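You operate a simulated robot arm through the tools that you are given. There is no shell and no other tool.

You run a simulated two-armed robot. Do the job below in one go: nothing can be reset, and whatever is moved stays where it is left.

TASK
Put one of the black knobs from the bench fifty-seven on top of the beige box there. Then take the blue driver and leave it on top of the orange spool. Then fetch the silver can from the top of the blue cart and set it on the teal block there. Then put the orange bottle on the blue book on the bench fifty-seven. Then take the silver block from the desk fifty-nine and leave it on top of the red spool. Then put the blue pack from the desk fifty-six on the desk fifty-nine. Then put two of the white bottles from the desk fifty-six on the shelf under desk fifty-six. Keep to this order. Set down upright: silver can, orange bottle, white bottle.

It is judged by the outcome, as a careful person would: the job done as asked, and still so three seconds after it is handed in. It fails if anything else is knocked over, pushed out of place, dropped, spilled or broken.

THE ROBOT
Two 6-joint arms with two-finger grippers on one trunk, on a base that moves. Base frame: it is fixed to the floor where the robot stands at the start and does not move with it; the origin is under the middle of the robot, x ahead of it, y to its left, z up; the surface under the hand at the start is at about z = 0.78. Readings come in m, degrees, newtons and seconds.
The left shoulder is at the start at [0.07, 0.148, 1.402], the right one opposite. With the tool pointing down near the work surface each hand reaches from about 0.34 to 0.62 m from the robot's upright axis, wherever it stands, measured 20 degrees to its own side. Places, roughly: beige box [0.5, -0.25, 0.75]; black knob (3x3x3 cm) [0.4, 0.3, 0.8]; blue book [0.5, 0, 0.75]; blue driver (5x5x14 cm) [1.4, -1.2, 0.9]; blue pack [4.25, 3.5, 0.75]; desk fifty-nine [4.9, 1.9, 0.8]; orange bottle (4x4x11 cm) [3.3, 1, 0.9]; orange spool (8x8x8 cm) [4.7, -1.5, 1.2]; red spool (8x8x8 cm) [4.9, 1.9, 0.8]; shelf under desk fifty-six [4.1, 3.8, 0.3]; silver block [4.75, 1.75, 0.75]; silver can [2, -0.25, 0.75]; teal block (7x7x2 cm) [2, -0.4, 0.8]; white bottle [3.25, 3.5, 0.75]. Payload 2.45 kg a hand.
Tool frame (each hand has its own): the origin (TCP) lies between the finger pads and is the grasp point; the fingertips stand 0.03 m ahead of it; z points along the fingers, y is the line along which they close. The gripper opens to 0.106 m; its body begins 0.079 m behind the TCP.
Orientation is that of the tool frame in the base frame, as a unit quaternion [w, x, y, z]. With the fingers straight down and closing along the base's y, the tool's x points along the base's -x, its y along +y and its z along -z.

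THE INTERFACE
- The arms move only by the tool send_rows. It takes "left_targets", "right_targets" or both (then of equal length, played together; a hand with none holds still); each is a list of rows, each a list of 6 numbers: the shift along the tool's x, y, z in m, then the turn, a rotation vector about the tool's x, y, z in degrees. In form: [[dx, dy, dz, ax, ay, az], ...]. A call has 1 to 20 rows; each row shifts and turns the commanded pose from where the row before left it, along the tool's axes as they then stand. "left_fingers" and "right_fingers" are, for a hand that has rows, the finger opening in m, from 0 to 0.106, set as the call begins (left out, the last holds). Rows are played at 5 a second. More than 0.05 m and 8.6 degrees between two rows, or a gripper value outside its range, and nothing of the call is played. Where a pose cannot be reached the arm comes as near as it can. A force on the tool above 40 N (or 10 N above the force at the start of the call, whichever is more), or a blocked arm, ends the call early, and 0.2 s more pass. Each finger travels about 0.072 m/s and halts on what it meets, pressing with about 24 N; the grip force reading is that of the motor and also rises with nothing between the fingers. The clock runs only during rows and for 0.2 s after the last one: add rows that do not move to give the fingers time. It gives the time, the measured TCP pose, the force on the tool (base axes), the opening and the grip force at its end, in the units of the frame above (readings bear some noise), with the torque about the TCP (base axes, N m) and any sound that the robot's microphone picked up.
- Cameras (640 x 400 px; columns grow to the right, rows downward): "scene" is now at [0.1072, -0.0025, 1.6094]; the picture's right is [-0.20, -0.98, 0.00], its down [-0.85, 0.17, -0.50] and it looks along [0.49, -0.10, -0.87] (base axes); focal length 255 px, centre (320, 200). "left" rides on the left gripper at [0.076, 0.002, -0.106] in its tool frame; the picture's right is [-0.02, 1.00, 0.00], its down [-0.78, -0.02, -0.62] and it looks along [-0.62, -0.01, 0.78] (tool axes); focal length 247 px, centre (320, 200). "right" rides on the right gripper at [0.076, -0.002, -0.106] in its tool frame; the picture's right is [0.02, 1.00, 0.00], its down [-0.78, 0.02, -0.62] and it looks along [-0.62, 0.01, 0.78] (tool axes); focal length 247 px, centre (320, 200). There is no depth. A picture from a camera that has moved, and an enlarged one, comes with that camera's place and axes in the base frame and with its lens. The place of the scene camera against the robot may be out by one fixed shift of up to 0.025 m in any direction.
- get_image(camera): a new picture of that camera. The clock stands still meanwhile.
- slide_trunk(by): slides the trunk up (or, below 0, down) by that many m; the arms and the scene camera ride with it, the base frame stays. It gives what a move gives, with no picture.
- roll_base(legs): drives the robot by 1 to 6 legs, each [ahead, left, turn to the left] in m, m and degrees, along the robot's own axes; the way and the turn of a leg run together, so that a leg with both is an arc; at most 1.5 m and 180 degrees a leg. The arms and the cameras ride along, it lands a little off, and it stops where it bumps. It gives what a move gives.
- pan_tilt(pan, tilt): turns the head with the scene camera to pan (to the left, within 86 degrees either way) and tilt (down, from -29 to 69), counted from straight ahead of the robot. It gives what a move gives.
- close_up(camera, box): a new picture of the part [left, top, right, bottom] of that camera's present view, enlarged. The clock stands still meanwhile.
- hand_in(): hands the job in; it is judged then, once.

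Nothing tells you exact positions but the pictures and the camera data. Unless the task says otherwise, let go and move clear before handing in.

The tools are called after "Request:" as name(argument=value, ...) on one line, values as JSON. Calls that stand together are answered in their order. send_rows: Moves the arms, as the interface text tells. Its arguments: {"type":"object","properties":{"left_targets":{"type":"array"},"left_fingers":{"type":"number"},"right_targets":{"type":"array"},"right_fingers":{"type":"number"}},"required":[]} The other tools are called the same way: slide_trunk (by) moves the trunk up or down; roll_base (legs) drives the base; pan_tilt (pan, tilt) turns the head that bears the scene camera; get_image (camera) takes a picture; close_up (camera, box) takes an enlarged picture of a part of a camera's view; hand_in () hands the job in.

At the start:

```text
t: 0.0
left_tool_pos: [0.5932, 0.1133, 0.9898]
left_ee_rot: [-0.001, -0.001, 1.0, 0.0]
left_contact_force: [0.4, -0.1, 0.2]
left_moment: [0.0, 0.01, 0.01]
left_gripper_width: 0.1059
left_grasp_force: 0.0
right_tool_pos: [0.4099, -0.2908, 0.9898]
right_ee_rot: [0.001, -0.001, 1.0, 0.0]
right_contact_force: [-0.1, -0.8, -0.3]
right_moment: [0.01, 0.02, -0.01]
right_gripper_width: 0.106
right_grasp_force: 0.1
trunk travel left (down, up): [-0.875, 0.065]
robot x, y, heading: [-0.0034, -0.0016, -0.2]
head pan, tilt (commanded): [-11.5, 60.2]
```

scene: 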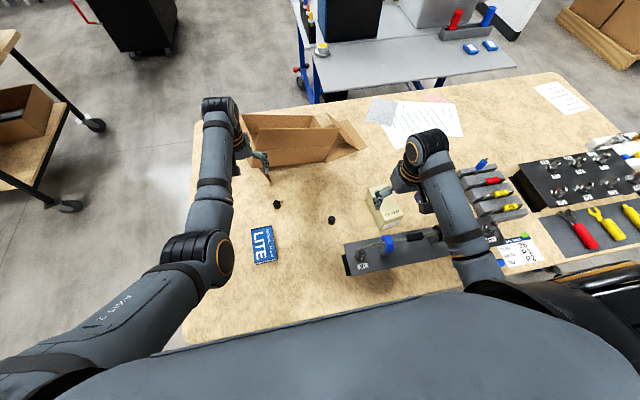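
right: 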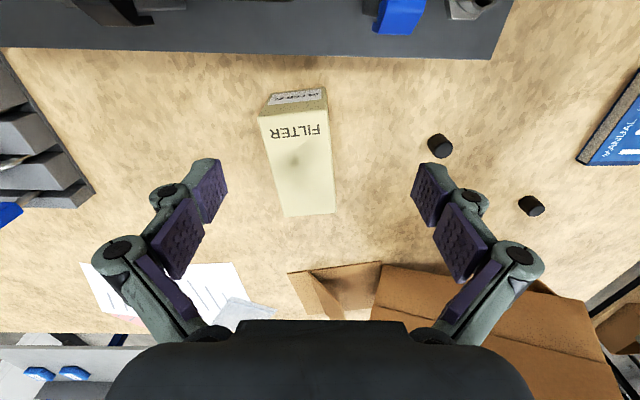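
left: 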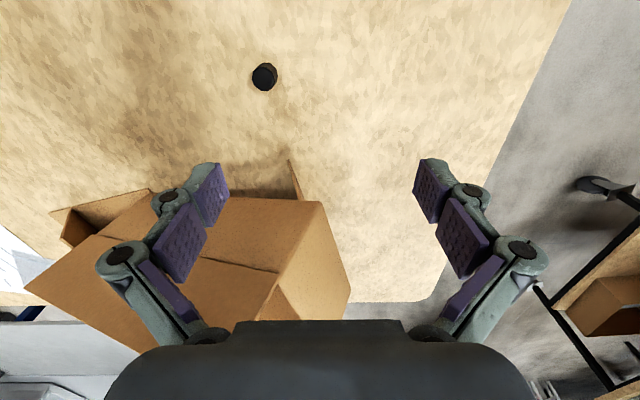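

I see bench fifty-seven with two black knobs, which I place at about [0.48, -0.13] and [0.58, 0.05]. The beige FILTER box is near the right hand and the blue book is near the middle. I'll look closer before moving anything.

Request:
close_up(camera="right", box=[220, 60, 480, 240])

Request:
close_up(camera="scene", box=[230, 160, 450, 300])

Request:
close_up(camera="scene", box=[280, 0, 640, 225])

```text
2.22 times, centred on (350, 150) of right
camera zoom: at [0.3333, -0.2913, 1.0965], right [-0.02, 1.0, 0.0], down [0.78, 0.02, 0.62], along [0.62, 0.01, -0.78], focal length 549 px, centre (253, 311)
```

zoom: 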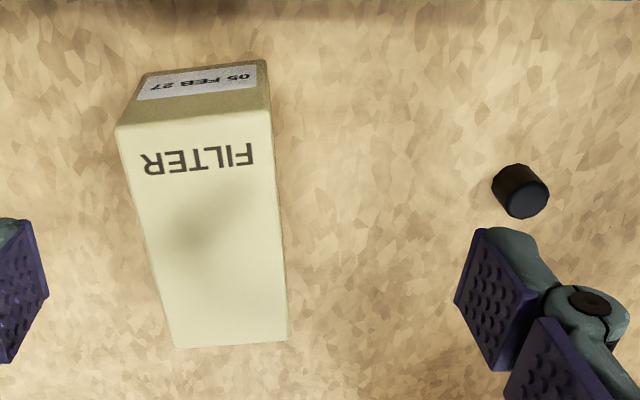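

```text
2.86 times, centred on (340, 230) of scene
camera zoom: at [0.1072, -0.0025, 1.6094], right [-0.2, -0.98, 0.0], down [-0.85, 0.17, -0.5], along [0.49, -0.1, -0.87], focal length 728 px, centre (263, 114)
```

zoom: 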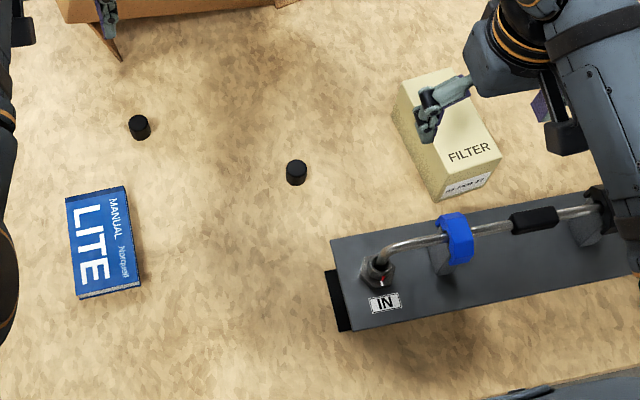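

```text
1.78 times, centred on (460, 112) of scene
camera zoom: at [0.1072, -0.0025, 1.6094], right [-0.2, -0.98, 0.0], down [-0.85, 0.17, -0.5], along [0.49, -0.1, -0.87], focal length 453 px, centre (71, 356)
```

zoom: 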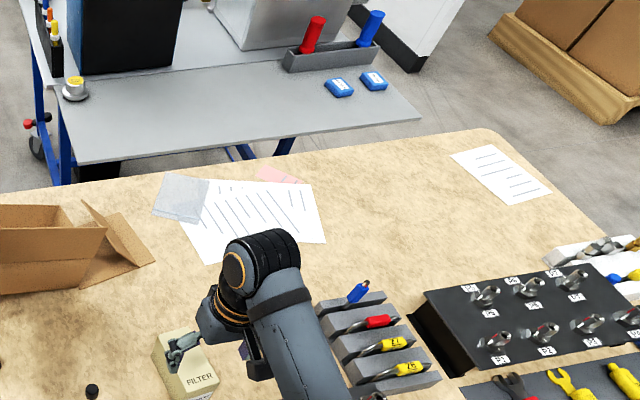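

Measured from the right camera, the beige box top is centred near [0.48, -0.308] at z≈0.86, and the nearer knob is at about [0.479, -0.131]. Next I move the right hand above that knob.

Request:
send_rows(right_targets=[[-0.014, 0.032, 0.01, 0, 0, 0], [-0.014, 0.032, 0.015, 0, 0, 0], [-0.014, 0.032, 0.02, 0, 0, 0], [-0.014, 0.032, 0.02, 0, 0, 0], [-0.013, 0.032, 0.02, 0, 0, 0], [0, 0, 0, 0, 0, 0]], right_fingers=0.08)

Request:
get_image(camera="right")

```text
t: 1.4
left_tool_pos: [0.5937, 0.1126, 0.9905]
left_ee_rot: [0.0, 0.0, 1.0, 0.0]
left_contact_force: [0.1, -0.1, 0.1]
left_moment: [-0.02, 0.01, 0.02]
left_gripper_width: 0.1063
left_grasp_force: 0.0
right_tool_pos: [0.4713, -0.1525, 0.8957]
right_ee_rot: [-0.008, 0.002, 1.0, -0.016]
right_contact_force: [-1.1, -0.5, -0.3]
right_moment: [0.01, -0.02, 0.02]
right_gripper_width: 0.0801
right_grasp_force: 0.1
trunk travel left (down, up): [-0.875, 0.065]
robot x, y, heading: [0.0021, -0.0006, -0.0]
head pan, tilt (commanded): [-11.5, 60.2]
```

```text
taken
camera right: at [0.3963, -0.1489, 1.003], right [-0.02, 1.0, -0.03], down [0.79, 0.03, 0.61], along [0.61, -0.02, -0.79], focal length 247 px, centre (320, 200)
```

right: 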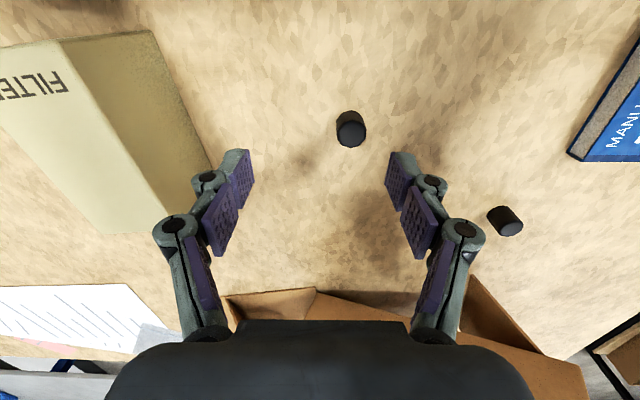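

The knob sits between the fingers, slightly right and toward the robot. I'll let the arm settle and re-measure.

Request:
send_rows(right_targets=[[0, 0, 0, 0, 0, 0], [0, 0, 0, 0, 0, 0], [0, 0, 0, 0, 0, 0]])

Request:
get_image(camera="right")

```text
t: 2.2
left_tool_pos: [0.5933, 0.1128, 0.9897]
left_ee_rot: [0.0, -0.001, 1.0, 0.0]
left_contact_force: [-0.6, 0.4, -0.2]
left_moment: [0.0, 0.01, -0.02]
left_gripper_width: 0.1064
left_grasp_force: 0.1
right_tool_pos: [0.475, -0.1519, 0.8968]
right_ee_rot: [-0.005, 0.002, 1.0, -0.017]
right_contact_force: [0.5, -0.3, -0.4]
right_moment: [-0.02, 0.0, -0.01]
right_gripper_width: 0.0798
right_grasp_force: 0.3
trunk travel left (down, up): [-0.875, 0.065]
robot x, y, heading: [-0.0033, -0.0027, 0.0]
head pan, tilt (commanded): [-11.5, 60.2]
```

```text
taken
camera right: at [0.3987, -0.148, 1.0049], right [-0.02, 1.0, -0.03], down [0.79, 0.03, 0.61], along [0.61, -0.02, -0.79], focal length 247 px, centre (320, 200)
```

right: 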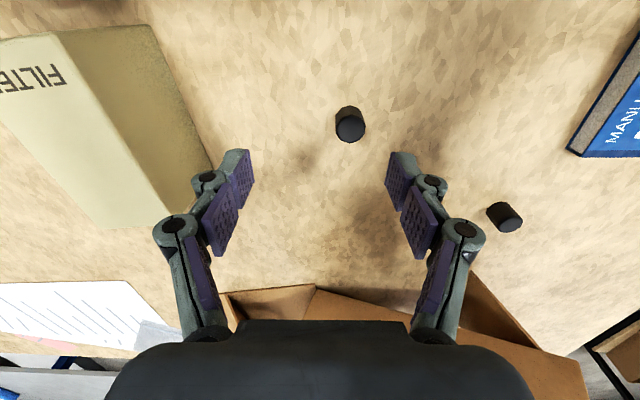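

The knob is at about [0.477, -0.129], but the hand stopped 2 cm short of the commanded spot. I'll test whether the arm can go further that way.

Request:
send_rows(right_targets=[[0, 0.01, 0, 0, 0, 0], [0, 0.01, 0, 0, 0, 0], [0, 0, 0, 0, 0, 0], [0, 0, 0, 0, 0, 0]])

```text
t: 3.4
left_tool_pos: [0.5935, 0.1141, 0.9906]
left_ee_rot: [0.0, -0.001, 1.0, 0.0]
left_contact_force: [0.4, 0.5, -0.3]
left_moment: [-0.02, -0.01, -0.01]
left_gripper_width: 0.1058
left_grasp_force: 0.1
right_tool_pos: [0.4766, -0.1642, 0.8929]
right_ee_rot: [-0.005, 0.009, 0.999, -0.045]
right_contact_force: [0.7, 0.0, -0.4]
right_moment: [-0.02, -0.01, 0.02]
right_gripper_width: 0.08
right_grasp_force: 0.1
trunk travel left (down, up): [-0.875, 0.065]
robot x, y, heading: [-0.0032, 0.001, 0.1]
head pan, tilt (commanded): [-11.5, 60.2]
stopped in row 4 (right hand): the arm was blocked; the commanded pose is now the measured one
```

The right arm is at its inner limit there. I'll straighten and lift both hands, then shift the base left a little so the knob and the box both fall in the right hand's easy range.

Request:
send_rows(right_targets=[[0, -0.01, -0.02, -2.6, -0.3, -0.5], [0, -0.01, -0.03, -2.6, -0.3, -0.5], [0, -0.01, -0.03, 0, 0, 0], [0, 0, -0.03, 0, 0, 0], [0, 0, 0, 0, 0, 0]], left_targets=[[0, 0, -0.03, 0, 0, 0], [0, 0, -0.03, 0, 0, 0], [0, 0, -0.03, 0, 0, 0], [0, 0, 0, 0, 0, 0], [0, 0, 0, 0, 0, 0]])

Request:
roll_base(legs=[[0, 0.09, 0]])

Request:
get_image(camera="right")

Request:
get_image(camera="left")

```text
t: 4.6
left_tool_pos: [0.5925, 0.1119, 1.0806]
left_ee_rot: [0.0, -0.001, 1.0, 0.0]
left_contact_force: [0.3, 1.0, 0.2]
left_moment: [-0.01, 0.0, -0.02]
left_gripper_width: 0.1059
left_grasp_force: 0.2
right_tool_pos: [0.4767, -0.1895, 1.0033]
right_ee_rot: [0.0, -0.001, 1.0, 0.002]
right_contact_force: [0.3, 0.1, -0.2]
right_moment: [0.01, 0.01, 0.0]
right_gripper_width: 0.08
right_grasp_force: 0.1
trunk travel left (down, up): [-0.875, 0.065]
robot x, y, heading: [0.0002, -0.002, -0.0]
head pan, tilt (commanded): [-11.5, 60.2]
```

```text
t: 5.6
left_tool_pos: [0.5939, 0.1445, 1.0787]
left_ee_rot: [0.001, 0.008, 1.0, -0.001]
left_contact_force: [0.0, 0.6, -0.9]
left_moment: [-0.04, 0.06, -0.03]
left_gripper_width: 0.1061
left_grasp_force: 0.1
right_tool_pos: [0.4716, -0.157, 1.0051]
right_ee_rot: [0.0, 0.007, 1.0, 0.001]
right_contact_force: [0.6, 0.1, 0.0]
right_moment: [-0.01, 0.01, 0.01]
right_gripper_width: 0.0801
right_grasp_force: 0.1
trunk travel left (down, up): [-0.875, 0.065]
robot x, y, heading: [-0.0046, 0.0392, -1.0]
head pan, tilt (commanded): [-11.5, 60.2]
stopped in leg 1: the robot was blocked; the commanded pose is now the measured one
```

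```text
taken
camera right: at [0.3947, -0.1565, 1.1111], right [-0.01, 1.0, 0.0], down [0.78, 0.01, 0.62], along [0.62, 0.01, -0.78], focal length 247 px, centre (320, 200)
```

right: 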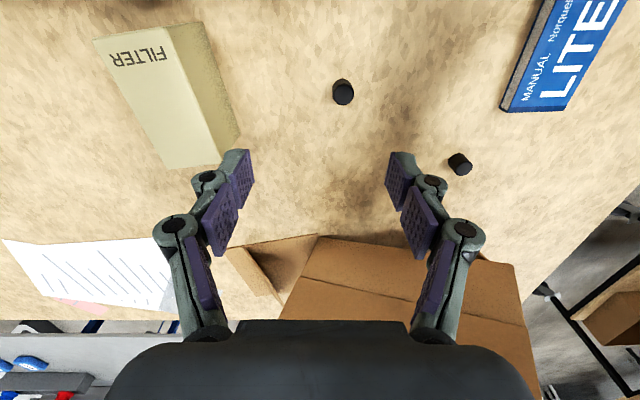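

```text
taken
camera left: at [0.5152, 0.1481, 1.1859], right [0.04, 1.0, 0.0], down [0.78, -0.03, 0.62], along [0.62, -0.02, -0.78], focal length 247 px, centre (320, 200)
```

left: 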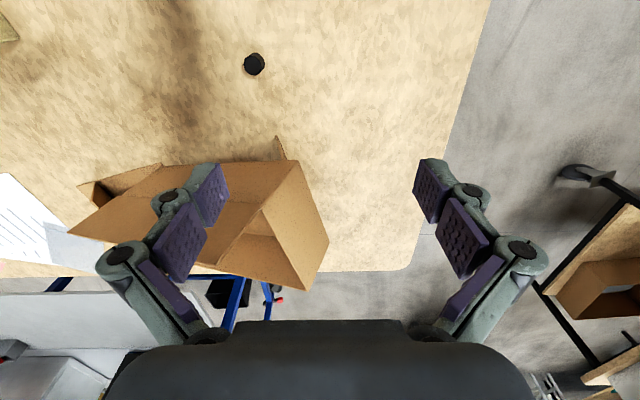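

The base was stopped after about 4 cm to the left, but the knob should now be within reach. First I check what the base touched.

Request:
pan_tilt(pan=80, tilt=60)

Request:
get_image(camera="scene")

Request:
pan_tilt(pan=-11.5, tilt=60)

Request:
get_image(camera="scene")

```text
t: 7.2
left_tool_pos: [0.5917, 0.1428, 1.0801]
left_ee_rot: [0.0, 0.007, 1.0, 0.001]
left_contact_force: [-0.3, -0.4, -1.3]
left_moment: [0.01, 0.02, 0.03]
left_gripper_width: 0.1059
left_grasp_force: 0.0
right_tool_pos: [0.4702, -0.1582, 1.0056]
right_ee_rot: [-0.001, 0.007, 1.0, 0.002]
right_contact_force: [-0.9, 0.6, 0.1]
right_moment: [0.02, 0.01, 0.0]
right_gripper_width: 0.08
right_grasp_force: 0.1
trunk travel left (down, up): [-0.875, 0.065]
robot x, y, heading: [-0.0032, 0.0368, -1.0]
head pan, tilt (commanded): [80.0, 60.0]
```

```text
taken
camera scene: at [0.0517, 0.1133, 1.6096], right [0.98, -0.19, 0.0], down [-0.16, -0.85, -0.5], along [0.09, 0.49, -0.87], focal length 255 px, centre (320, 200)
```

scene: 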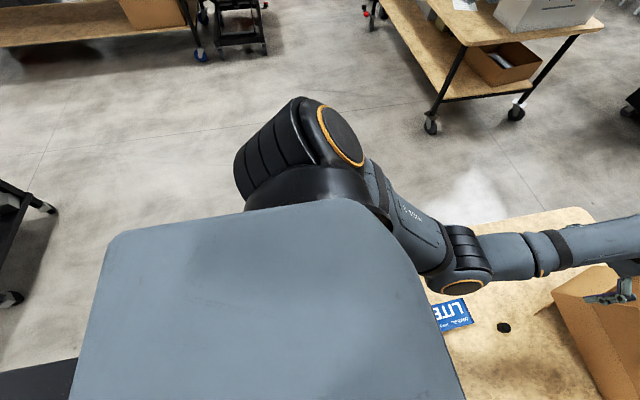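

```text
t: 8.9
left_tool_pos: [0.5922, 0.1428, 1.0801]
left_ee_rot: [0.0, 0.007, 1.0, 0.0]
left_contact_force: [0.2, 0.0, -0.4]
left_moment: [-0.02, 0.02, -0.01]
left_gripper_width: 0.1058
left_grasp_force: 0.0
right_tool_pos: [0.4699, -0.1578, 1.0045]
right_ee_rot: [0.0, 0.008, 1.0, 0.002]
right_contact_force: [0.1, 0.2, -0.3]
right_moment: [-0.03, -0.01, 0.01]
right_gripper_width: 0.0801
right_grasp_force: 0.1
trunk travel left (down, up): [-0.875, 0.065]
robot x, y, heading: [-0.0074, 0.0383, -0.8]
head pan, tilt (commanded): [-11.5, 60.0]
```

```text
taken
camera scene: at [0.1041, 0.0342, 1.6096], right [-0.21, -0.98, 0.0], down [-0.85, 0.18, -0.5], along [0.49, -0.11, -0.87], focal length 255 px, centre (320, 200)
```

scene: 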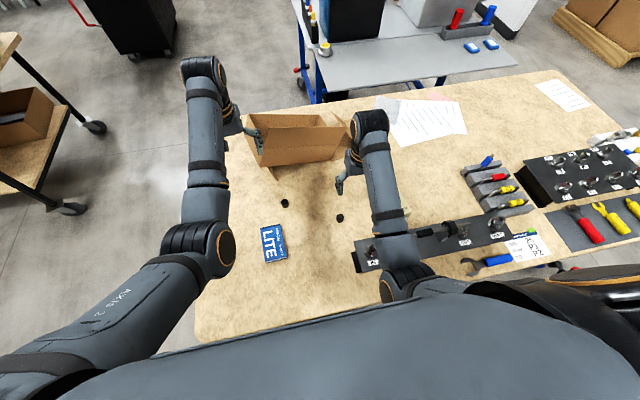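

The knob is now at about [0.478, -0.128], with the right hand nearby. I move over it and start lowering in small steps.

Request:
send_rows(right_targets=[[-0.004, 0.01, 0.02, 0, 0, 0], [-0.004, 0.01, 0.03, 0, 0, 0], [0, 0.01, 0.03, 0, 0, 0], [0, 0, 0.02, 0, 0, 0], [0, 0, 0, 0, 0, 0], [0, 0, 0, 0, 0, 0]], right_fingers=0.07)

Request:
get_image(camera="right")

```text
t: 10.3
left_tool_pos: [0.5911, 0.1431, 1.0805]
left_ee_rot: [0.0, 0.007, 1.0, 0.001]
left_contact_force: [-0.5, 0.0, 0.5]
left_moment: [0.01, 0.02, 0.0]
left_gripper_width: 0.1059
left_grasp_force: 0.0
right_tool_pos: [0.4784, -0.128, 0.9041]
right_ee_rot: [0.0, 0.008, 1.0, 0.002]
right_contact_force: [-0.6, -0.5, -0.6]
right_moment: [0.01, 0.01, 0.01]
right_gripper_width: 0.0699
right_grasp_force: 0.1
trunk travel left (down, up): [-0.875, 0.065]
robot x, y, heading: [-0.0032, 0.0389, -0.8]
head pan, tilt (commanded): [-11.5, 60.0]
```

```text
taken
camera right: at [0.4017, -0.1279, 1.0118], right [-0.01, 1.0, 0.0], down [0.78, 0.0, 0.62], along [0.62, 0.01, -0.78], focal length 247 px, centre (320, 200)
```

right: 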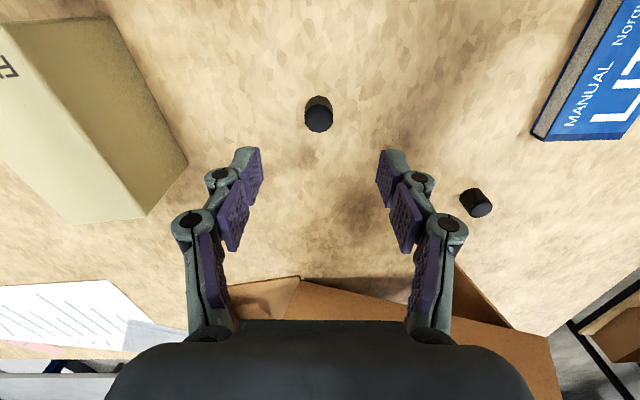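

The hand is centred over the knob. I lower it to z≈0.815, leaving the fingertips just above the bench.

Request:
send_rows(right_targets=[[0, 0.0, 0.025, 0, 0, 0], [0, 0.001, 0.025, 0, 0, 0], [0, 0, 0.02, 0, 0, 0], [0, 0, 0.01, 0, 0, 0], [0, 0, 0.008, 0, 0, 0], [0, 0, 0, 0, 0, 0]])

Request:
get_image(camera="right")

```text
t: 11.7
left_tool_pos: [0.5907, 0.1423, 1.0795]
left_ee_rot: [0.0, 0.007, 1.0, 0.0]
left_contact_force: [0.4, -0.1, 0.1]
left_moment: [-0.02, 0.03, -0.01]
left_gripper_width: 0.1059
left_grasp_force: 0.1
right_tool_pos: [0.4788, -0.1272, 0.8165]
right_ee_rot: [0.001, 0.007, 1.0, 0.003]
right_contact_force: [-0.4, 0.6, 0.2]
right_moment: [0.01, -0.01, 0.01]
right_gripper_width: 0.07
right_grasp_force: 0.2
trunk travel left (down, up): [-0.875, 0.065]
robot x, y, heading: [-0.0058, 0.0359, -0.9]
head pan, tilt (commanded): [-11.5, 60.0]
```

```text
taken
camera right: at [0.4019, -0.1267, 0.9237], right [-0.01, 1.0, 0.0], down [0.78, 0.0, 0.62], along [0.62, 0.01, -0.78], focal length 247 px, centre (320, 200)
```

right: 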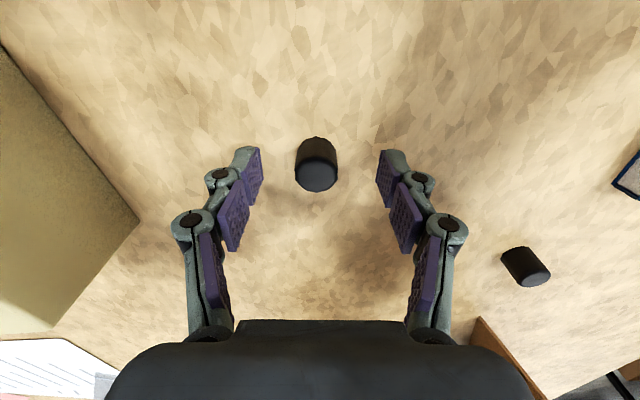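

The knob is centred between the pads, so I close the fingers on it.

Request:
send_rows(right_targets=[[0, 0, 0, 0, 0, 0], [0, 0, 0, 0, 0, 0], [0, 0, 0, 0, 0, 0], [0, 0, 0, 0, 0, 0], [0, 0, 0, 0, 0, 0]], right_fingers=0.015)

Request:
get_image(camera="right")

```text
t: 12.9
left_tool_pos: [0.5921, 0.1438, 1.0808]
left_ee_rot: [0.0, 0.007, 1.0, 0.001]
left_contact_force: [-0.7, -1.2, -0.4]
left_moment: [0.02, 0.0, 0.0]
left_gripper_width: 0.106
left_grasp_force: 0.1
right_tool_pos: [0.4791, -0.1274, 0.8178]
right_ee_rot: [0.0, 0.008, 1.0, 0.001]
right_contact_force: [-0.1, -0.9, -0.1]
right_moment: [0.0, -0.04, 0.03]
right_gripper_width: 0.0224
right_grasp_force: 24.2
trunk travel left (down, up): [-0.875, 0.065]
robot x, y, heading: [-0.005, 0.0422, -1.1]
head pan, tilt (commanded): [-11.5, 60.0]
```

```text
taken
camera right: at [0.4018, -0.1266, 0.9237], right [-0.01, 1.0, 0.0], down [0.78, 0.0, 0.62], along [0.62, 0.01, -0.78], focal length 247 px, centre (320, 200)
```

right: 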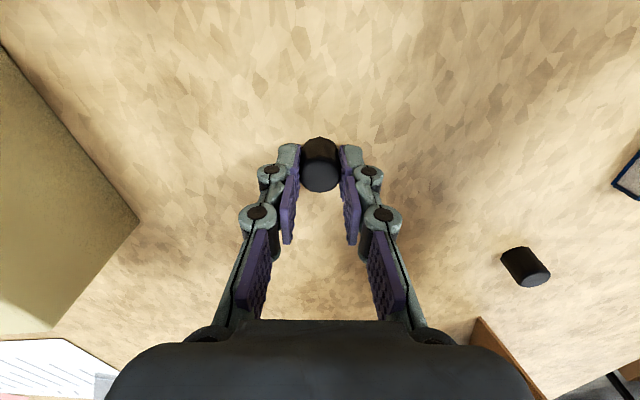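

I have the knob, with the opening at 22 mm and grip force present. I lift it and carry it over the beige box.

Request:
send_rows(right_targets=[[0, 0, -0.03, 0, 0, 0], [0, 0, -0.04, 0, 0, 0], [0, 0, -0.04, 0, 0, 0], [0, -0.02, -0.04, 0, 0, 0], [0, -0.04, 0, 0, 0, 0], [0, -0.04, 0, 0, 0, 0], [0, -0.04, 0, 0, 0, 0], [0, -0.03, 0, 0, 0, 0], [0, -0.01, 0, 0, 0, 0], [0, 0, 0, 0, 0, 0], [0, 0, 0, 0, 0, 0]])

Request:
get_image(camera="right")

```text
t: 15.3
left_tool_pos: [0.5922, 0.1419, 1.0799]
left_ee_rot: [0.0, 0.007, 1.0, 0.0]
left_contact_force: [1.4, 0.2, 0.5]
left_moment: [0.0, -0.01, 0.0]
left_gripper_width: 0.106
left_grasp_force: 0.2
right_tool_pos: [0.477, -0.3068, 0.9664]
right_ee_rot: [0.0, 0.007, 1.0, 0.002]
right_contact_force: [0.1, 0.4, 0.2]
right_moment: [0.03, 0.0, -0.01]
right_gripper_width: 0.0223
right_grasp_force: 24.0
trunk travel left (down, up): [-0.875, 0.065]
robot x, y, heading: [-0.0024, 0.0399, -0.9]
head pan, tilt (commanded): [-11.5, 60.0]
```

```text
taken
camera right: at [0.3993, -0.3072, 1.0733], right [-0.01, 1.0, 0.0], down [0.78, 0.0, 0.62], along [0.62, 0.01, -0.78], focal length 247 px, centre (320, 200)
```

right: 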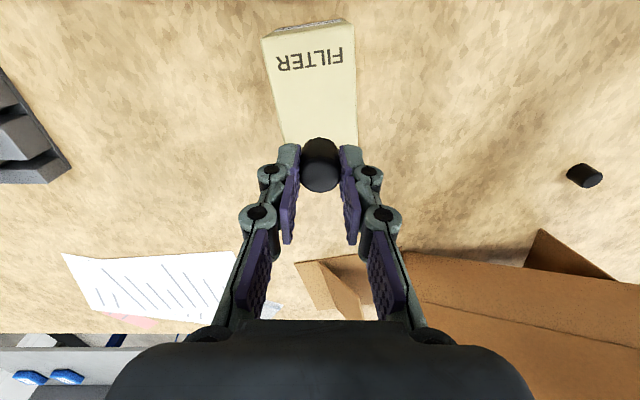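

The knob hangs over the middle of the box top. I lower toward TCP z≈0.90 and check for contact.

Request:
send_rows(right_targets=[[0, 0, 0.02, 0, 0, 0], [0, 0, 0.02, 0, 0, 0], [0, 0, 0.015, 0, 0, 0], [0, 0, 0.008, 0, 0, 0], [0, 0, 0, 0, 0, 0], [0, 0, 0, 0, 0, 0]])

Request:
get_image(camera="right")

```text
t: 16.7
left_tool_pos: [0.593, 0.1434, 1.0793]
left_ee_rot: [0.0, 0.007, 1.0, 0.0]
left_contact_force: [0.3, 0.4, -2.4]
left_moment: [0.02, 0.0, 0.03]
left_gripper_width: 0.1058
left_grasp_force: 0.1
right_tool_pos: [0.4769, -0.3076, 0.903]
right_ee_rot: [-0.001, 0.008, 1.0, 0.002]
right_contact_force: [-0.8, 0.3, 0.7]
right_moment: [-0.03, 0.0, 0.0]
right_gripper_width: 0.0222
right_grasp_force: 23.7
trunk travel left (down, up): [-0.875, 0.065]
robot x, y, heading: [-0.0024, 0.0425, -1.0]
head pan, tilt (commanded): [-11.5, 60.0]
```

```text
taken
camera right: at [0.3997, -0.3067, 1.0103], right [-0.01, 1.0, 0.0], down [0.78, 0.0, 0.62], along [0.62, 0.01, -0.78], focal length 247 px, centre (320, 200)
```

right: 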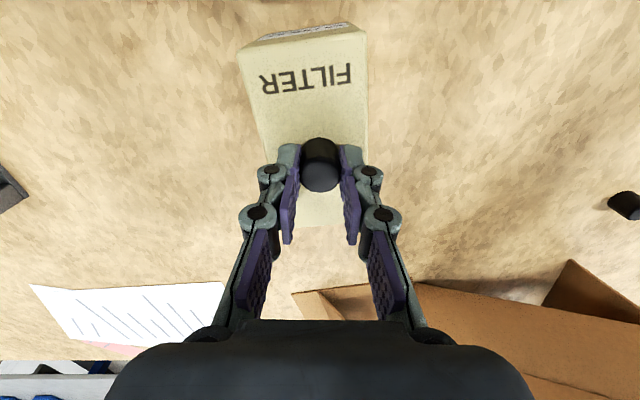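

The knob is just above the box top with no contact yet. I lower it a few millimetres more and watch the force.

Request:
send_rows(right_targets=[[0, 0, 0.002, 0, 0, 0], [0, 0, 0.002, 0, 0, 0], [0, 0, 0, 0, 0, 0], [0, 0, 0, 0, 0, 0]])

Request:
close_up(camera="right", box=[220, 20, 420, 240])

```text
t: 17.7
left_tool_pos: [0.5903, 0.1432, 1.0801]
left_ee_rot: [0.001, 0.008, 1.0, -0.001]
left_contact_force: [-0.3, 0.2, 0.4]
left_moment: [0.0, -0.02, -0.04]
left_gripper_width: 0.1062
left_grasp_force: 0.1
right_tool_pos: [0.4761, -0.307, 0.9005]
right_ee_rot: [0.003, 0.008, 1.0, 0.001]
right_contact_force: [0.8, -0.9, 16.6]
right_moment: [-0.07, -0.05, -0.02]
right_gripper_width: 0.0223
right_grasp_force: 23.8
trunk travel left (down, up): [-0.875, 0.065]
robot x, y, heading: [-0.0016, 0.0382, -1.0]
head pan, tilt (commanded): [-11.5, 60.0]
```

```text
1.82 times, centred on (320, 130) of right
camera zoom: at [0.3991, -0.3062, 1.008], right [-0.01, 1.0, 0.0], down [0.78, 0.01, 0.63], along [0.63, 0.01, -0.78], focal length 449 px, centre (320, 327)
```

zoom: 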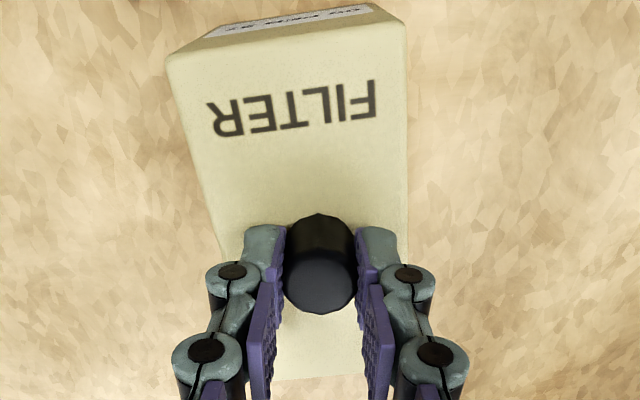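

The knob touches the box top (16.6 N up). I ease off slightly, then open the fingers.

Request:
send_rows(right_targets=[[0, 0, -0.0015, 0, 0, 0], [0, 0, 0, 0, 0, 0]])

Request:
send_rows(right_targets=[[0, 0, 0, 0, 0, 0], [0, 0, 0, 0, 0, 0], [0, 0, 0, 0, 0, 0]], right_fingers=0.06)

Request:
send_rows(right_targets=[[0, 0, -0.02, 0, 0, 0], [0, 0, -0.04, 0, 0, 0], [0, 0, -0.04, 0, 0, 0], [0, 0, -0.04, 0, 0, 0], [0, 0, 0, 0, 0, 0]])

Request:
get_image(camera="right")

```text
t: 18.3
left_tool_pos: [0.5905, 0.1438, 1.0793]
left_ee_rot: [0.001, 0.006, 1.0, -0.001]
left_contact_force: [-0.7, -0.3, 0.4]
left_moment: [-0.03, -0.01, 0.0]
left_gripper_width: 0.1058
left_grasp_force: 0.0
right_tool_pos: [0.4764, -0.3061, 0.9009]
right_ee_rot: [0.001, 0.007, 1.0, 0.001]
right_contact_force: [2.1, -1.0, 10.7]
right_moment: [-0.02, -0.09, -0.02]
right_gripper_width: 0.0222
right_grasp_force: 23.8
trunk travel left (down, up): [-0.875, 0.065]
robot x, y, heading: [-0.0038, 0.0395, -0.9]
head pan, tilt (commanded): [-11.5, 60.0]
```

```text
t: 19.1
left_tool_pos: [0.5922, 0.1426, 1.079]
left_ee_rot: [0.0, 0.007, 1.0, -0.001]
left_contact_force: [0.7, -0.1, 0.2]
left_moment: [-0.03, 0.01, -0.03]
left_gripper_width: 0.1062
left_grasp_force: 0.0
right_tool_pos: [0.4762, -0.3071, 0.9006]
right_ee_rot: [0.0, 0.007, 1.0, 0.002]
right_contact_force: [0.4, 0.4, 0.1]
right_moment: [0.0, -0.04, 0.01]
right_gripper_width: 0.0599
right_grasp_force: 0.1
trunk travel left (down, up): [-0.875, 0.065]
robot x, y, heading: [-0.0039, 0.0382, -1.0]
head pan, tilt (commanded): [-11.5, 60.0]
```

```text
t: 20.3
left_tool_pos: [0.5908, 0.1432, 1.0814]
left_ee_rot: [0.0, 0.007, 1.0, -0.001]
left_contact_force: [-0.6, 0.2, -0.1]
left_moment: [-0.03, 0.01, -0.01]
left_gripper_width: 0.1061
left_grasp_force: 0.0
right_tool_pos: [0.4761, -0.3071, 1.04]
right_ee_rot: [0.0, 0.007, 1.0, 0.001]
right_contact_force: [0.4, -0.2, 0.3]
right_moment: [0.03, -0.01, 0.0]
right_gripper_width: 0.0598
right_grasp_force: 0.1
trunk travel left (down, up): [-0.875, 0.065]
robot x, y, heading: [-0.0043, 0.0409, -1.0]
head pan, tilt (commanded): [-11.5, 60.0]
```

```text
taken
camera right: at [0.4001, -0.3072, 1.1473], right [-0.01, 1.0, 0.0], down [0.78, 0.0, 0.62], along [0.62, 0.01, -0.78], focal length 247 px, centre (320, 200)
```

right: 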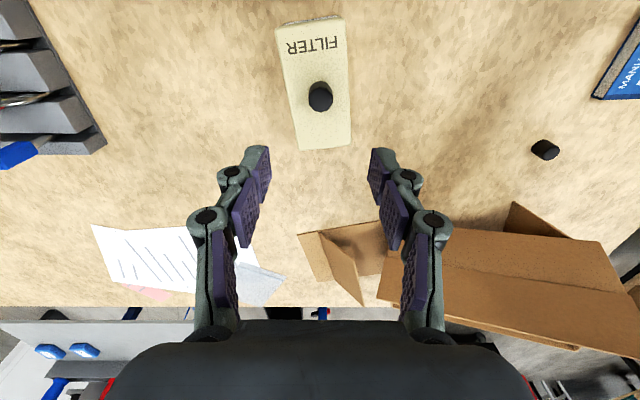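

The knob rests on the beige box. Next I survey the room with the head camera to plan the drive to the blue driver.

Request:
pan_tilt(pan=-40, tilt=28)

Request:
get_image(camera="scene")

Request:
pan_tilt(pan=15, tilt=25)

Request:
get_image(camera="scene")

Request:
pan_tilt(pan=70, tilt=25)

Request:
get_image(camera="scene")

Request:
pan_tilt(pan=-86, tilt=35)

Request:
get_image(camera="scene")

```text
t: 21.2
left_tool_pos: [0.5917, 0.1427, 1.0805]
left_ee_rot: [-0.001, 0.007, 1.0, 0.0]
left_contact_force: [-0.5, 0.4, -0.2]
left_moment: [-0.01, -0.02, -0.01]
left_gripper_width: 0.1063
left_grasp_force: 0.0
right_tool_pos: [0.4768, -0.3078, 1.0398]
right_ee_rot: [0.0, 0.007, 1.0, 0.002]
right_contact_force: [-0.5, 0.6, 0.5]
right_moment: [0.04, 0.0, 0.0]
right_gripper_width: 0.06
right_grasp_force: 0.0
trunk travel left (down, up): [-0.875, 0.065]
robot x, y, heading: [-0.0058, 0.0395, -0.6]
head pan, tilt (commanded): [-40.0, 28.0]
```

```text
taken
camera scene: at [0.1079, -0.0111, 1.6548], right [-0.65, -0.76, 0.0], down [-0.36, 0.31, -0.88], along [0.67, -0.58, -0.47], focal length 255 px, centre (320, 200)
```

scene: 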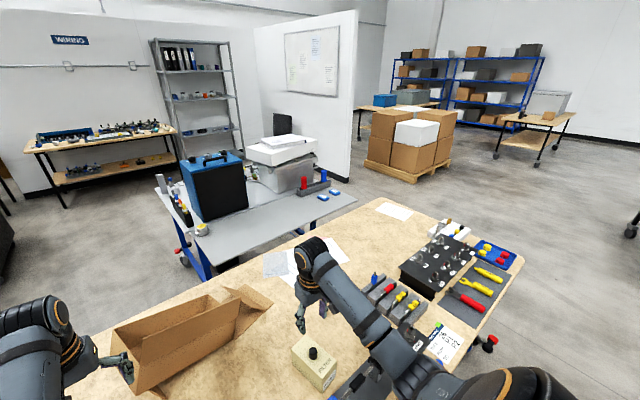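

```text
t: 22.5
left_tool_pos: [0.5915, 0.1421, 1.0791]
left_ee_rot: [0.0, 0.007, 1.0, 0.0]
left_contact_force: [-0.1, -0.4, 0.2]
left_moment: [0.0, -0.01, -0.04]
left_gripper_width: 0.1056
left_grasp_force: 0.0
right_tool_pos: [0.4776, -0.307, 1.0415]
right_ee_rot: [0.0, 0.006, 1.0, 0.001]
right_contact_force: [-0.4, 0.0, -0.7]
right_moment: [-0.02, 0.0, -0.02]
right_gripper_width: 0.0597
right_grasp_force: 0.1
trunk travel left (down, up): [-0.875, 0.065]
robot x, y, heading: [-0.0041, 0.0376, -0.9]
head pan, tilt (commanded): [15.0, 25.0]
```

```text
taken
camera scene: at [0.1284, 0.0708, 1.6597], right [0.24, -0.97, 0.0], down [-0.41, -0.1, -0.91], along [0.88, 0.22, -0.42], focal length 255 px, centre (320, 200)
```

scene: 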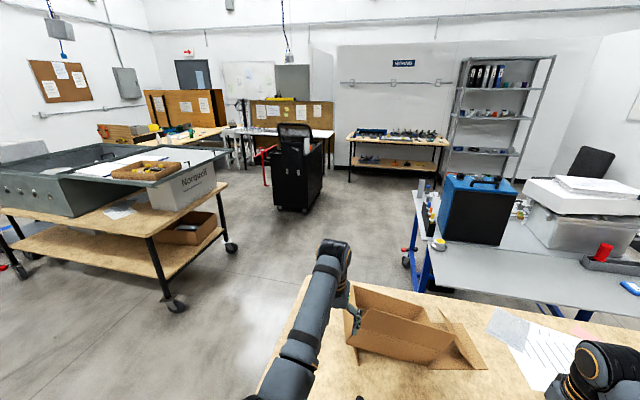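

```text
t: 23.7
left_tool_pos: [0.5922, 0.1425, 1.0806]
left_ee_rot: [0.0, 0.007, 1.0, 0.0]
left_contact_force: [0.6, 0.3, 0.2]
left_moment: [-0.02, 0.03, -0.01]
left_gripper_width: 0.1057
left_grasp_force: 0.0
right_tool_pos: [0.4774, -0.3054, 1.0407]
right_ee_rot: [0.0, 0.008, 1.0, 0.001]
right_contact_force: [0.7, -0.6, 0.1]
right_moment: [-0.03, 0.02, 0.02]
right_gripper_width: 0.0597
right_grasp_force: 0.0
trunk travel left (down, up): [-0.875, 0.065]
robot x, y, heading: [-0.0002, 0.0358, -1.0]
head pan, tilt (commanded): [70.0, 25.0]
```

```text
taken
camera scene: at [0.0719, 0.1344, 1.6597], right [0.93, -0.36, 0.0], down [-0.15, -0.39, -0.91], along [0.32, 0.85, -0.42], focal length 255 px, centre (320, 200)
```

scene: 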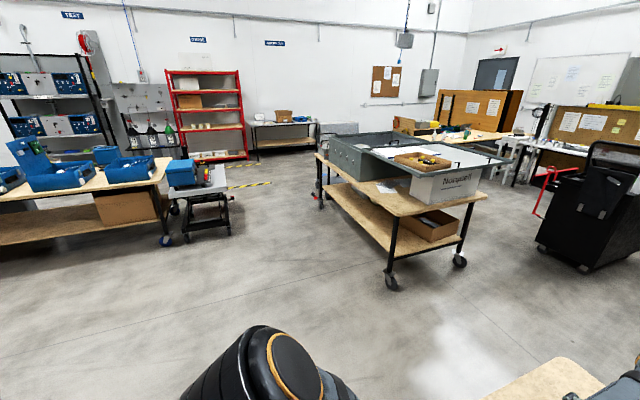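

```text
t: 26.1
left_tool_pos: [0.5914, 0.1429, 1.0805]
left_ee_rot: [0.0, 0.007, 1.0, 0.0]
left_contact_force: [0.9, 0.8, 0.3]
left_moment: [0.01, 0.01, 0.0]
left_gripper_width: 0.1058
left_grasp_force: 0.0
right_tool_pos: [0.4769, -0.3074, 1.0396]
right_ee_rot: [0.0, 0.006, 1.0, 0.002]
right_contact_force: [-0.9, 0.4, -0.5]
right_moment: [0.01, 0.01, -0.03]
right_gripper_width: 0.0602
right_grasp_force: 0.0
trunk travel left (down, up): [-0.875, 0.065]
robot x, y, heading: [-0.0013, 0.0365, -0.5]
head pan, tilt (commanded): [-85.9, 35.0]
```

```text
taken
camera scene: at [0.044, -0.0396, 1.6439], right [-1.0, -0.06, 0.0], down [-0.03, 0.57, -0.82], along [0.05, -0.82, -0.57], focal length 255 px, centre (320, 200)
```

scene: 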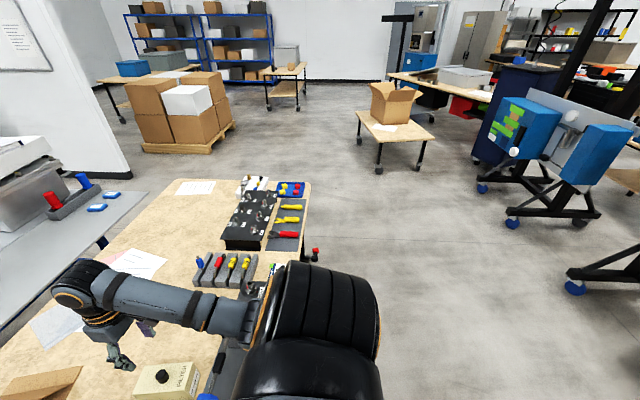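

The driver stands in a holder at the right end of the blue cart, close behind the bench, so I'll approach from the right end. First I zoom on the shelf where the orange spool should be, and on the cart.

Request:
pan_tilt(pan=-15, tilt=20)

Request:
get_image(camera="scene")

Request:
close_up(camera="scene", box=[200, 30, 400, 155])

Request:
close_up(camera="scene", box=[150, 120, 460, 320])

```text
t: 27.6
left_tool_pos: [0.592, 0.1431, 1.0805]
left_ee_rot: [0.0, 0.008, 1.0, 0.0]
left_contact_force: [0.0, 0.3, 0.2]
left_moment: [-0.01, 0.02, 0.03]
left_gripper_width: 0.1059
left_grasp_force: 0.1
right_tool_pos: [0.4775, -0.3061, 1.0391]
right_ee_rot: [0.001, 0.007, 1.0, 0.002]
right_contact_force: [0.0, 0.8, -0.1]
right_moment: [-0.01, -0.02, 0.0]
right_gripper_width: 0.06
right_grasp_force: 0.1
trunk travel left (down, up): [-0.875, 0.065]
robot x, y, heading: [-0.0049, 0.0381, -0.7]
head pan, tilt (commanded): [-15.0, 20.0]
```

```text
taken
camera scene: at [0.1286, 0.0228, 1.6677], right [-0.27, -0.96, 0.0], down [-0.33, 0.09, -0.94], along [0.9, -0.26, -0.34], focal length 255 px, centre (320, 200)
```

scene: 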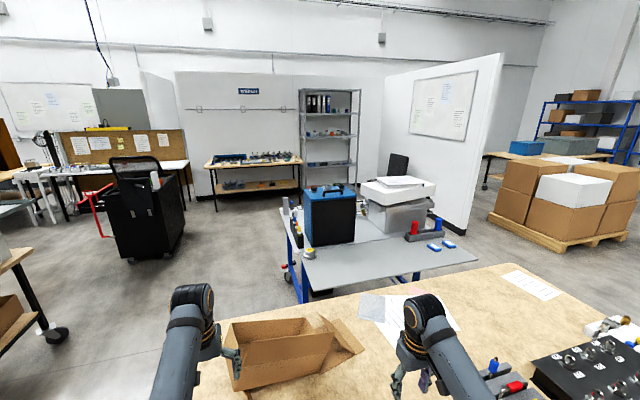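

```text
3.20 times, centred on (300, 92) of scene
camera zoom: at [0.1286, 0.0228, 1.6677], right [-0.27, -0.96, 0.0], down [-0.33, 0.09, -0.94], along [0.9, -0.26, -0.34], focal length 816 px, centre (384, 544)
```

zoom: 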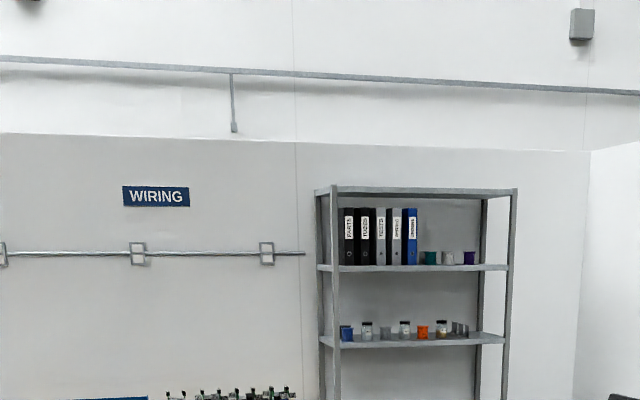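

```text
2.00 times, centred on (305, 220) of scene
camera zoom: at [0.1286, 0.0228, 1.6677], right [-0.27, -0.96, 0.0], down [-0.33, 0.09, -0.94], along [0.9, -0.26, -0.34], focal length 510 px, centre (350, 160)
```

zoom: 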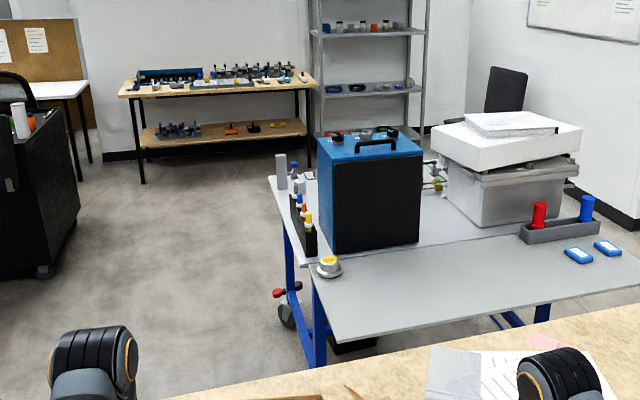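

The orange spool is on the metal shelf's middle level at about z 1.2, between jars, with roughly 0.4 m of clearance above it. I'll tuck the left arm, then back out from the bench.

Request:
send_rows(left_targets=[[0.04, 0, -0.02, 0, 0, 0], [0.04, 0.02, -0.01, 0, 0, 0], [0.04, 0.02, 0, 0, 0, 0], [0.04, 0.01, 0, 0, 0, 0], [0, 0, 0, 0, 0, 0]], right_targets=[[0.01, 0, -0.02, 0, 0, 0], [0.02, 0, -0.02, 0, 0, 0], [0.02, 0, -0.02, 0, 0, 0], [0, 0, 0, 0, 0, 0], [0, 0, 0, 0, 0, 0]])

Request:
roll_base(legs=[[-0.5, -0.02, 0]])

Request:
pan_tilt(pan=-70, tilt=30)

Request:
get_image(camera="scene")

```text
t: 28.7
left_tool_pos: [0.5312, 0.2114, 1.1073]
left_ee_rot: [0.097, -0.01, 0.994, 0.05]
left_contact_force: [1.2, -0.6, 0.5]
left_moment: [-0.02, 0.03, -0.01]
left_gripper_width: 0.106
left_grasp_force: 0.1
left hand out of reach, approached as far as the arm can: row 1, 2, 3, 4
right_tool_pos: [0.4224, -0.3172, 1.0889]
right_ee_rot: [0.003, 0.007, 1.0, 0.004]
right_contact_force: [-0.2, 0.3, -0.2]
right_moment: [0.03, -0.01, 0.02]
right_gripper_width: 0.0598
right_grasp_force: 0.0
right hand out of reach, approached as far as the arm can: row 1, 2
trunk travel left (down, up): [-0.875, 0.065]
robot x, y, heading: [-0.002, 0.0354, -0.8]
head pan, tilt (commanded): [-15.0, 20.0]
stopped in row 5 (left hand): the arm was blocked; the commanded pose is now the measured one
```

```text
t: 31.6
left_tool_pos: [0.0324, 0.1993, 1.1054]
left_ee_rot: [0.096, -0.011, 0.994, 0.05]
left_contact_force: [0.5, -0.2, -0.3]
left_moment: [-0.01, -0.01, -0.01]
left_gripper_width: 0.1059
left_grasp_force: 0.0
right_tool_pos: [-0.0765, -0.3298, 1.0882]
right_ee_rot: [0.003, 0.007, 1.0, 0.004]
right_contact_force: [0.2, 0.1, 0.3]
right_moment: [-0.01, -0.03, -0.01]
right_gripper_width: 0.0603
right_grasp_force: 0.1
trunk travel left (down, up): [-0.875, 0.065]
robot x, y, heading: [-0.5057, 0.0259, -0.7]
head pan, tilt (commanded): [-15.0, 20.0]
```

```text
t: 32.9
left_tool_pos: [0.0305, 0.1987, 1.1074]
left_ee_rot: [0.096, -0.01, 0.994, 0.05]
left_contact_force: [0.5, -0.5, 0.3]
left_moment: [-0.02, 0.04, -0.01]
left_gripper_width: 0.1058
left_grasp_force: 0.1
right_tool_pos: [-0.079, -0.3284, 1.091]
right_ee_rot: [0.002, 0.007, 1.0, 0.004]
right_contact_force: [-0.1, 0.5, 0.6]
right_moment: [0.0, 0.0, -0.03]
right_gripper_width: 0.0601
right_grasp_force: 0.2
trunk travel left (down, up): [-0.875, 0.065]
robot x, y, heading: [-0.503, 0.0257, -0.8]
head pan, tilt (commanded): [-70.0, 30.0]
```

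```text
taken
camera scene: at [-0.4323, -0.0498, 1.6517], right [-0.94, -0.33, 0.0], down [-0.17, 0.47, -0.87], along [0.29, -0.82, -0.5], focal length 255 px, centre (320, 200)
```

scene: 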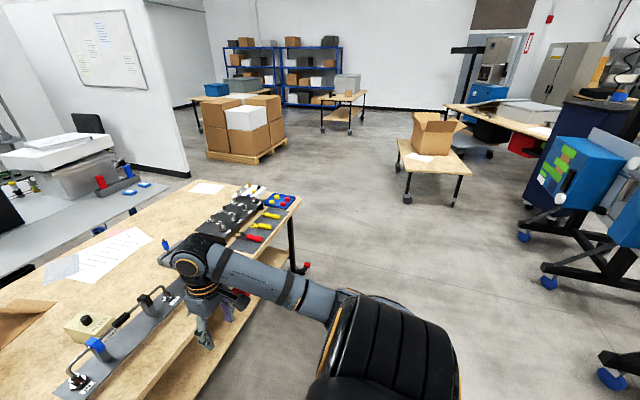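

The right side is clear. I drive sideways along the bench's near side to get past its right end.

Request:
roll_base(legs=[[0, -1.1, 0], [0, -1.1, 0.8]])

Request:
pan_tilt(pan=0, tilt=30)

Request:
get_image(camera="scene")

```text
t: 43.7
left_tool_pos: [0.0184, -1.9752, 1.107]
left_ee_rot: [0.096, -0.021, 0.994, 0.051]
left_contact_force: [0.1, -0.8, 0.3]
left_moment: [0.01, -0.02, -0.01]
left_gripper_width: 0.1062
left_grasp_force: 0.0
right_tool_pos: [-0.0774, -2.5051, 1.0899]
right_ee_rot: [0.003, -0.005, 1.0, 0.002]
right_contact_force: [0.2, -0.1, 0.2]
right_moment: [0.02, 0.02, -0.01]
right_gripper_width: 0.06
right_grasp_force: 0.0
trunk travel left (down, up): [-0.875, 0.065]
robot x, y, heading: [-0.5143, -2.1591, 0.5]
head pan, tilt (commanded): [-70.0, 30.0]
```

```text
t: 45.1
left_tool_pos: [0.0189, -1.9759, 1.1073]
left_ee_rot: [0.097, -0.022, 0.994, 0.051]
left_contact_force: [0.5, 0.2, 0.2]
left_moment: [0.0, 0.02, 0.0]
left_gripper_width: 0.1061
left_grasp_force: 0.0
right_tool_pos: [-0.0777, -2.5063, 1.0901]
right_ee_rot: [0.003, -0.005, 1.0, 0.003]
right_contact_force: [0.6, 0.1, 0.8]
right_moment: [0.01, 0.0, 0.03]
right_gripper_width: 0.0601
right_grasp_force: 0.1
trunk travel left (down, up): [-0.875, 0.065]
robot x, y, heading: [-0.5106, -2.1577, 0.7]
head pan, tilt (commanded): [0.0, 30.0]
```

```text
taken
camera scene: at [-0.3794, -2.1492, 1.6517], right [0.01, -1.0, 0.0], down [-0.5, 0.0, -0.87], along [0.87, 0.01, -0.5], focal length 255 px, centre (320, 200)
```

scene: 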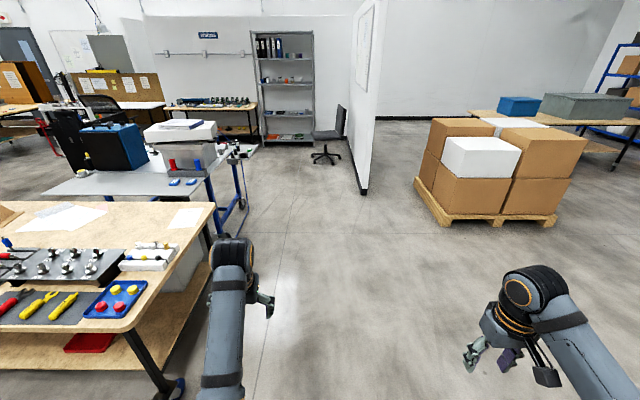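

The aisle ahead is clear: the cart is on the left, and the partition starts around x=2.7, y=-2.7. I drive ahead to x≈1.65 and turn left to face the cart's end.

Request:
roll_base(legs=[[1.08, -0.01, 0], [1.08, -0.01, 0], [0, 0, 89.5]])

Request:
get_image(camera="scene")

```text
t: 59.6
left_tool_pos: [1.4817, -1.641, 1.1067]
left_ee_rot: [-0.033, 0.708, -0.698, -0.103]
left_contact_force: [0.7, 0.2, -0.1]
left_moment: [-0.01, -0.02, -0.02]
left_gripper_width: 0.1057
left_grasp_force: 0.1
right_tool_pos: [2.0083, -1.7531, 1.0898]
right_ee_rot: [0.0, -0.7, 0.714, 0.005]
right_contact_force: [0.1, -0.8, 0.1]
right_moment: [-0.06, 0.0, 0.02]
right_gripper_width: 0.06
right_grasp_force: 0.0
trunk travel left (down, up): [-0.875, 0.065]
robot x, y, heading: [1.6472, -2.1776, 89.1]
head pan, tilt (commanded): [0.0, 30.0]
```

```text
taken
camera scene: at [1.6461, -2.0251, 1.6517], right [1.0, -0.02, 0.0], down [-0.01, -0.5, -0.87], along [0.02, 0.87, -0.5], focal length 255 px, centre (320, 200)
```

scene: 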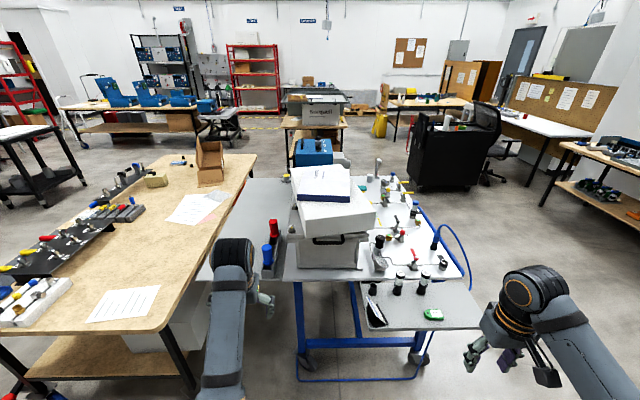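

I see the driver holder just behind my left forearm and the cart's end ahead. I zoom in on it.

Request:
close_up(camera="scene", box=[200, 190, 360, 290])

Request:
get_image(camera="left")

```text
4.00 times, centred on (280, 240) of scene
camera zoom: at [1.6461, -2.0251, 1.6517], right [1.0, -0.02, 0.0], down [-0.01, -0.5, -0.87], along [0.02, 0.87, -0.5], focal length 1020 px, centre (480, 40)
```

zoom: 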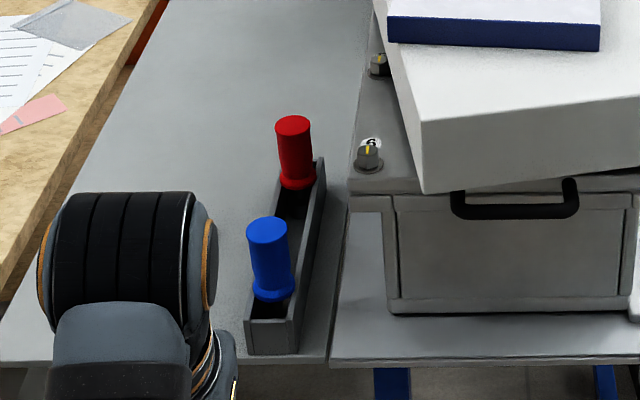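

```text
taken
camera left: at [1.4893, -1.736, 1.1965], right [-0.99, 0.0, 0.1], down [0.07, 0.65, 0.76], along [-0.07, 0.76, -0.65], focal length 247 px, centre (320, 200)
```

left: 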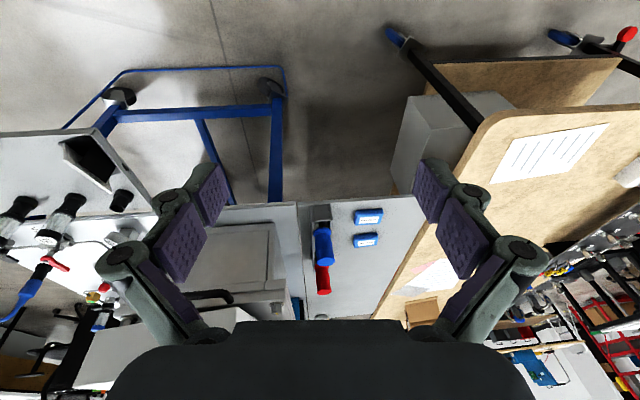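

I zoom in with the left wrist camera to pin down the driver's height and tray.

Request:
close_up(camera="left", box=[280, 190, 400, 310])

```text
3.33 times, centred on (340, 250) of left
camera zoom: at [1.4893, -1.736, 1.1965], right [-0.99, 0.0, 0.1], down [0.07, 0.65, 0.76], along [-0.07, 0.76, -0.65], focal length 823 px, centre (253, 33)
```

zoom: 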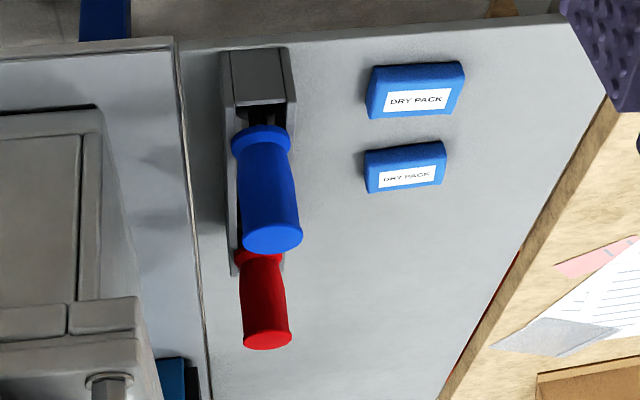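

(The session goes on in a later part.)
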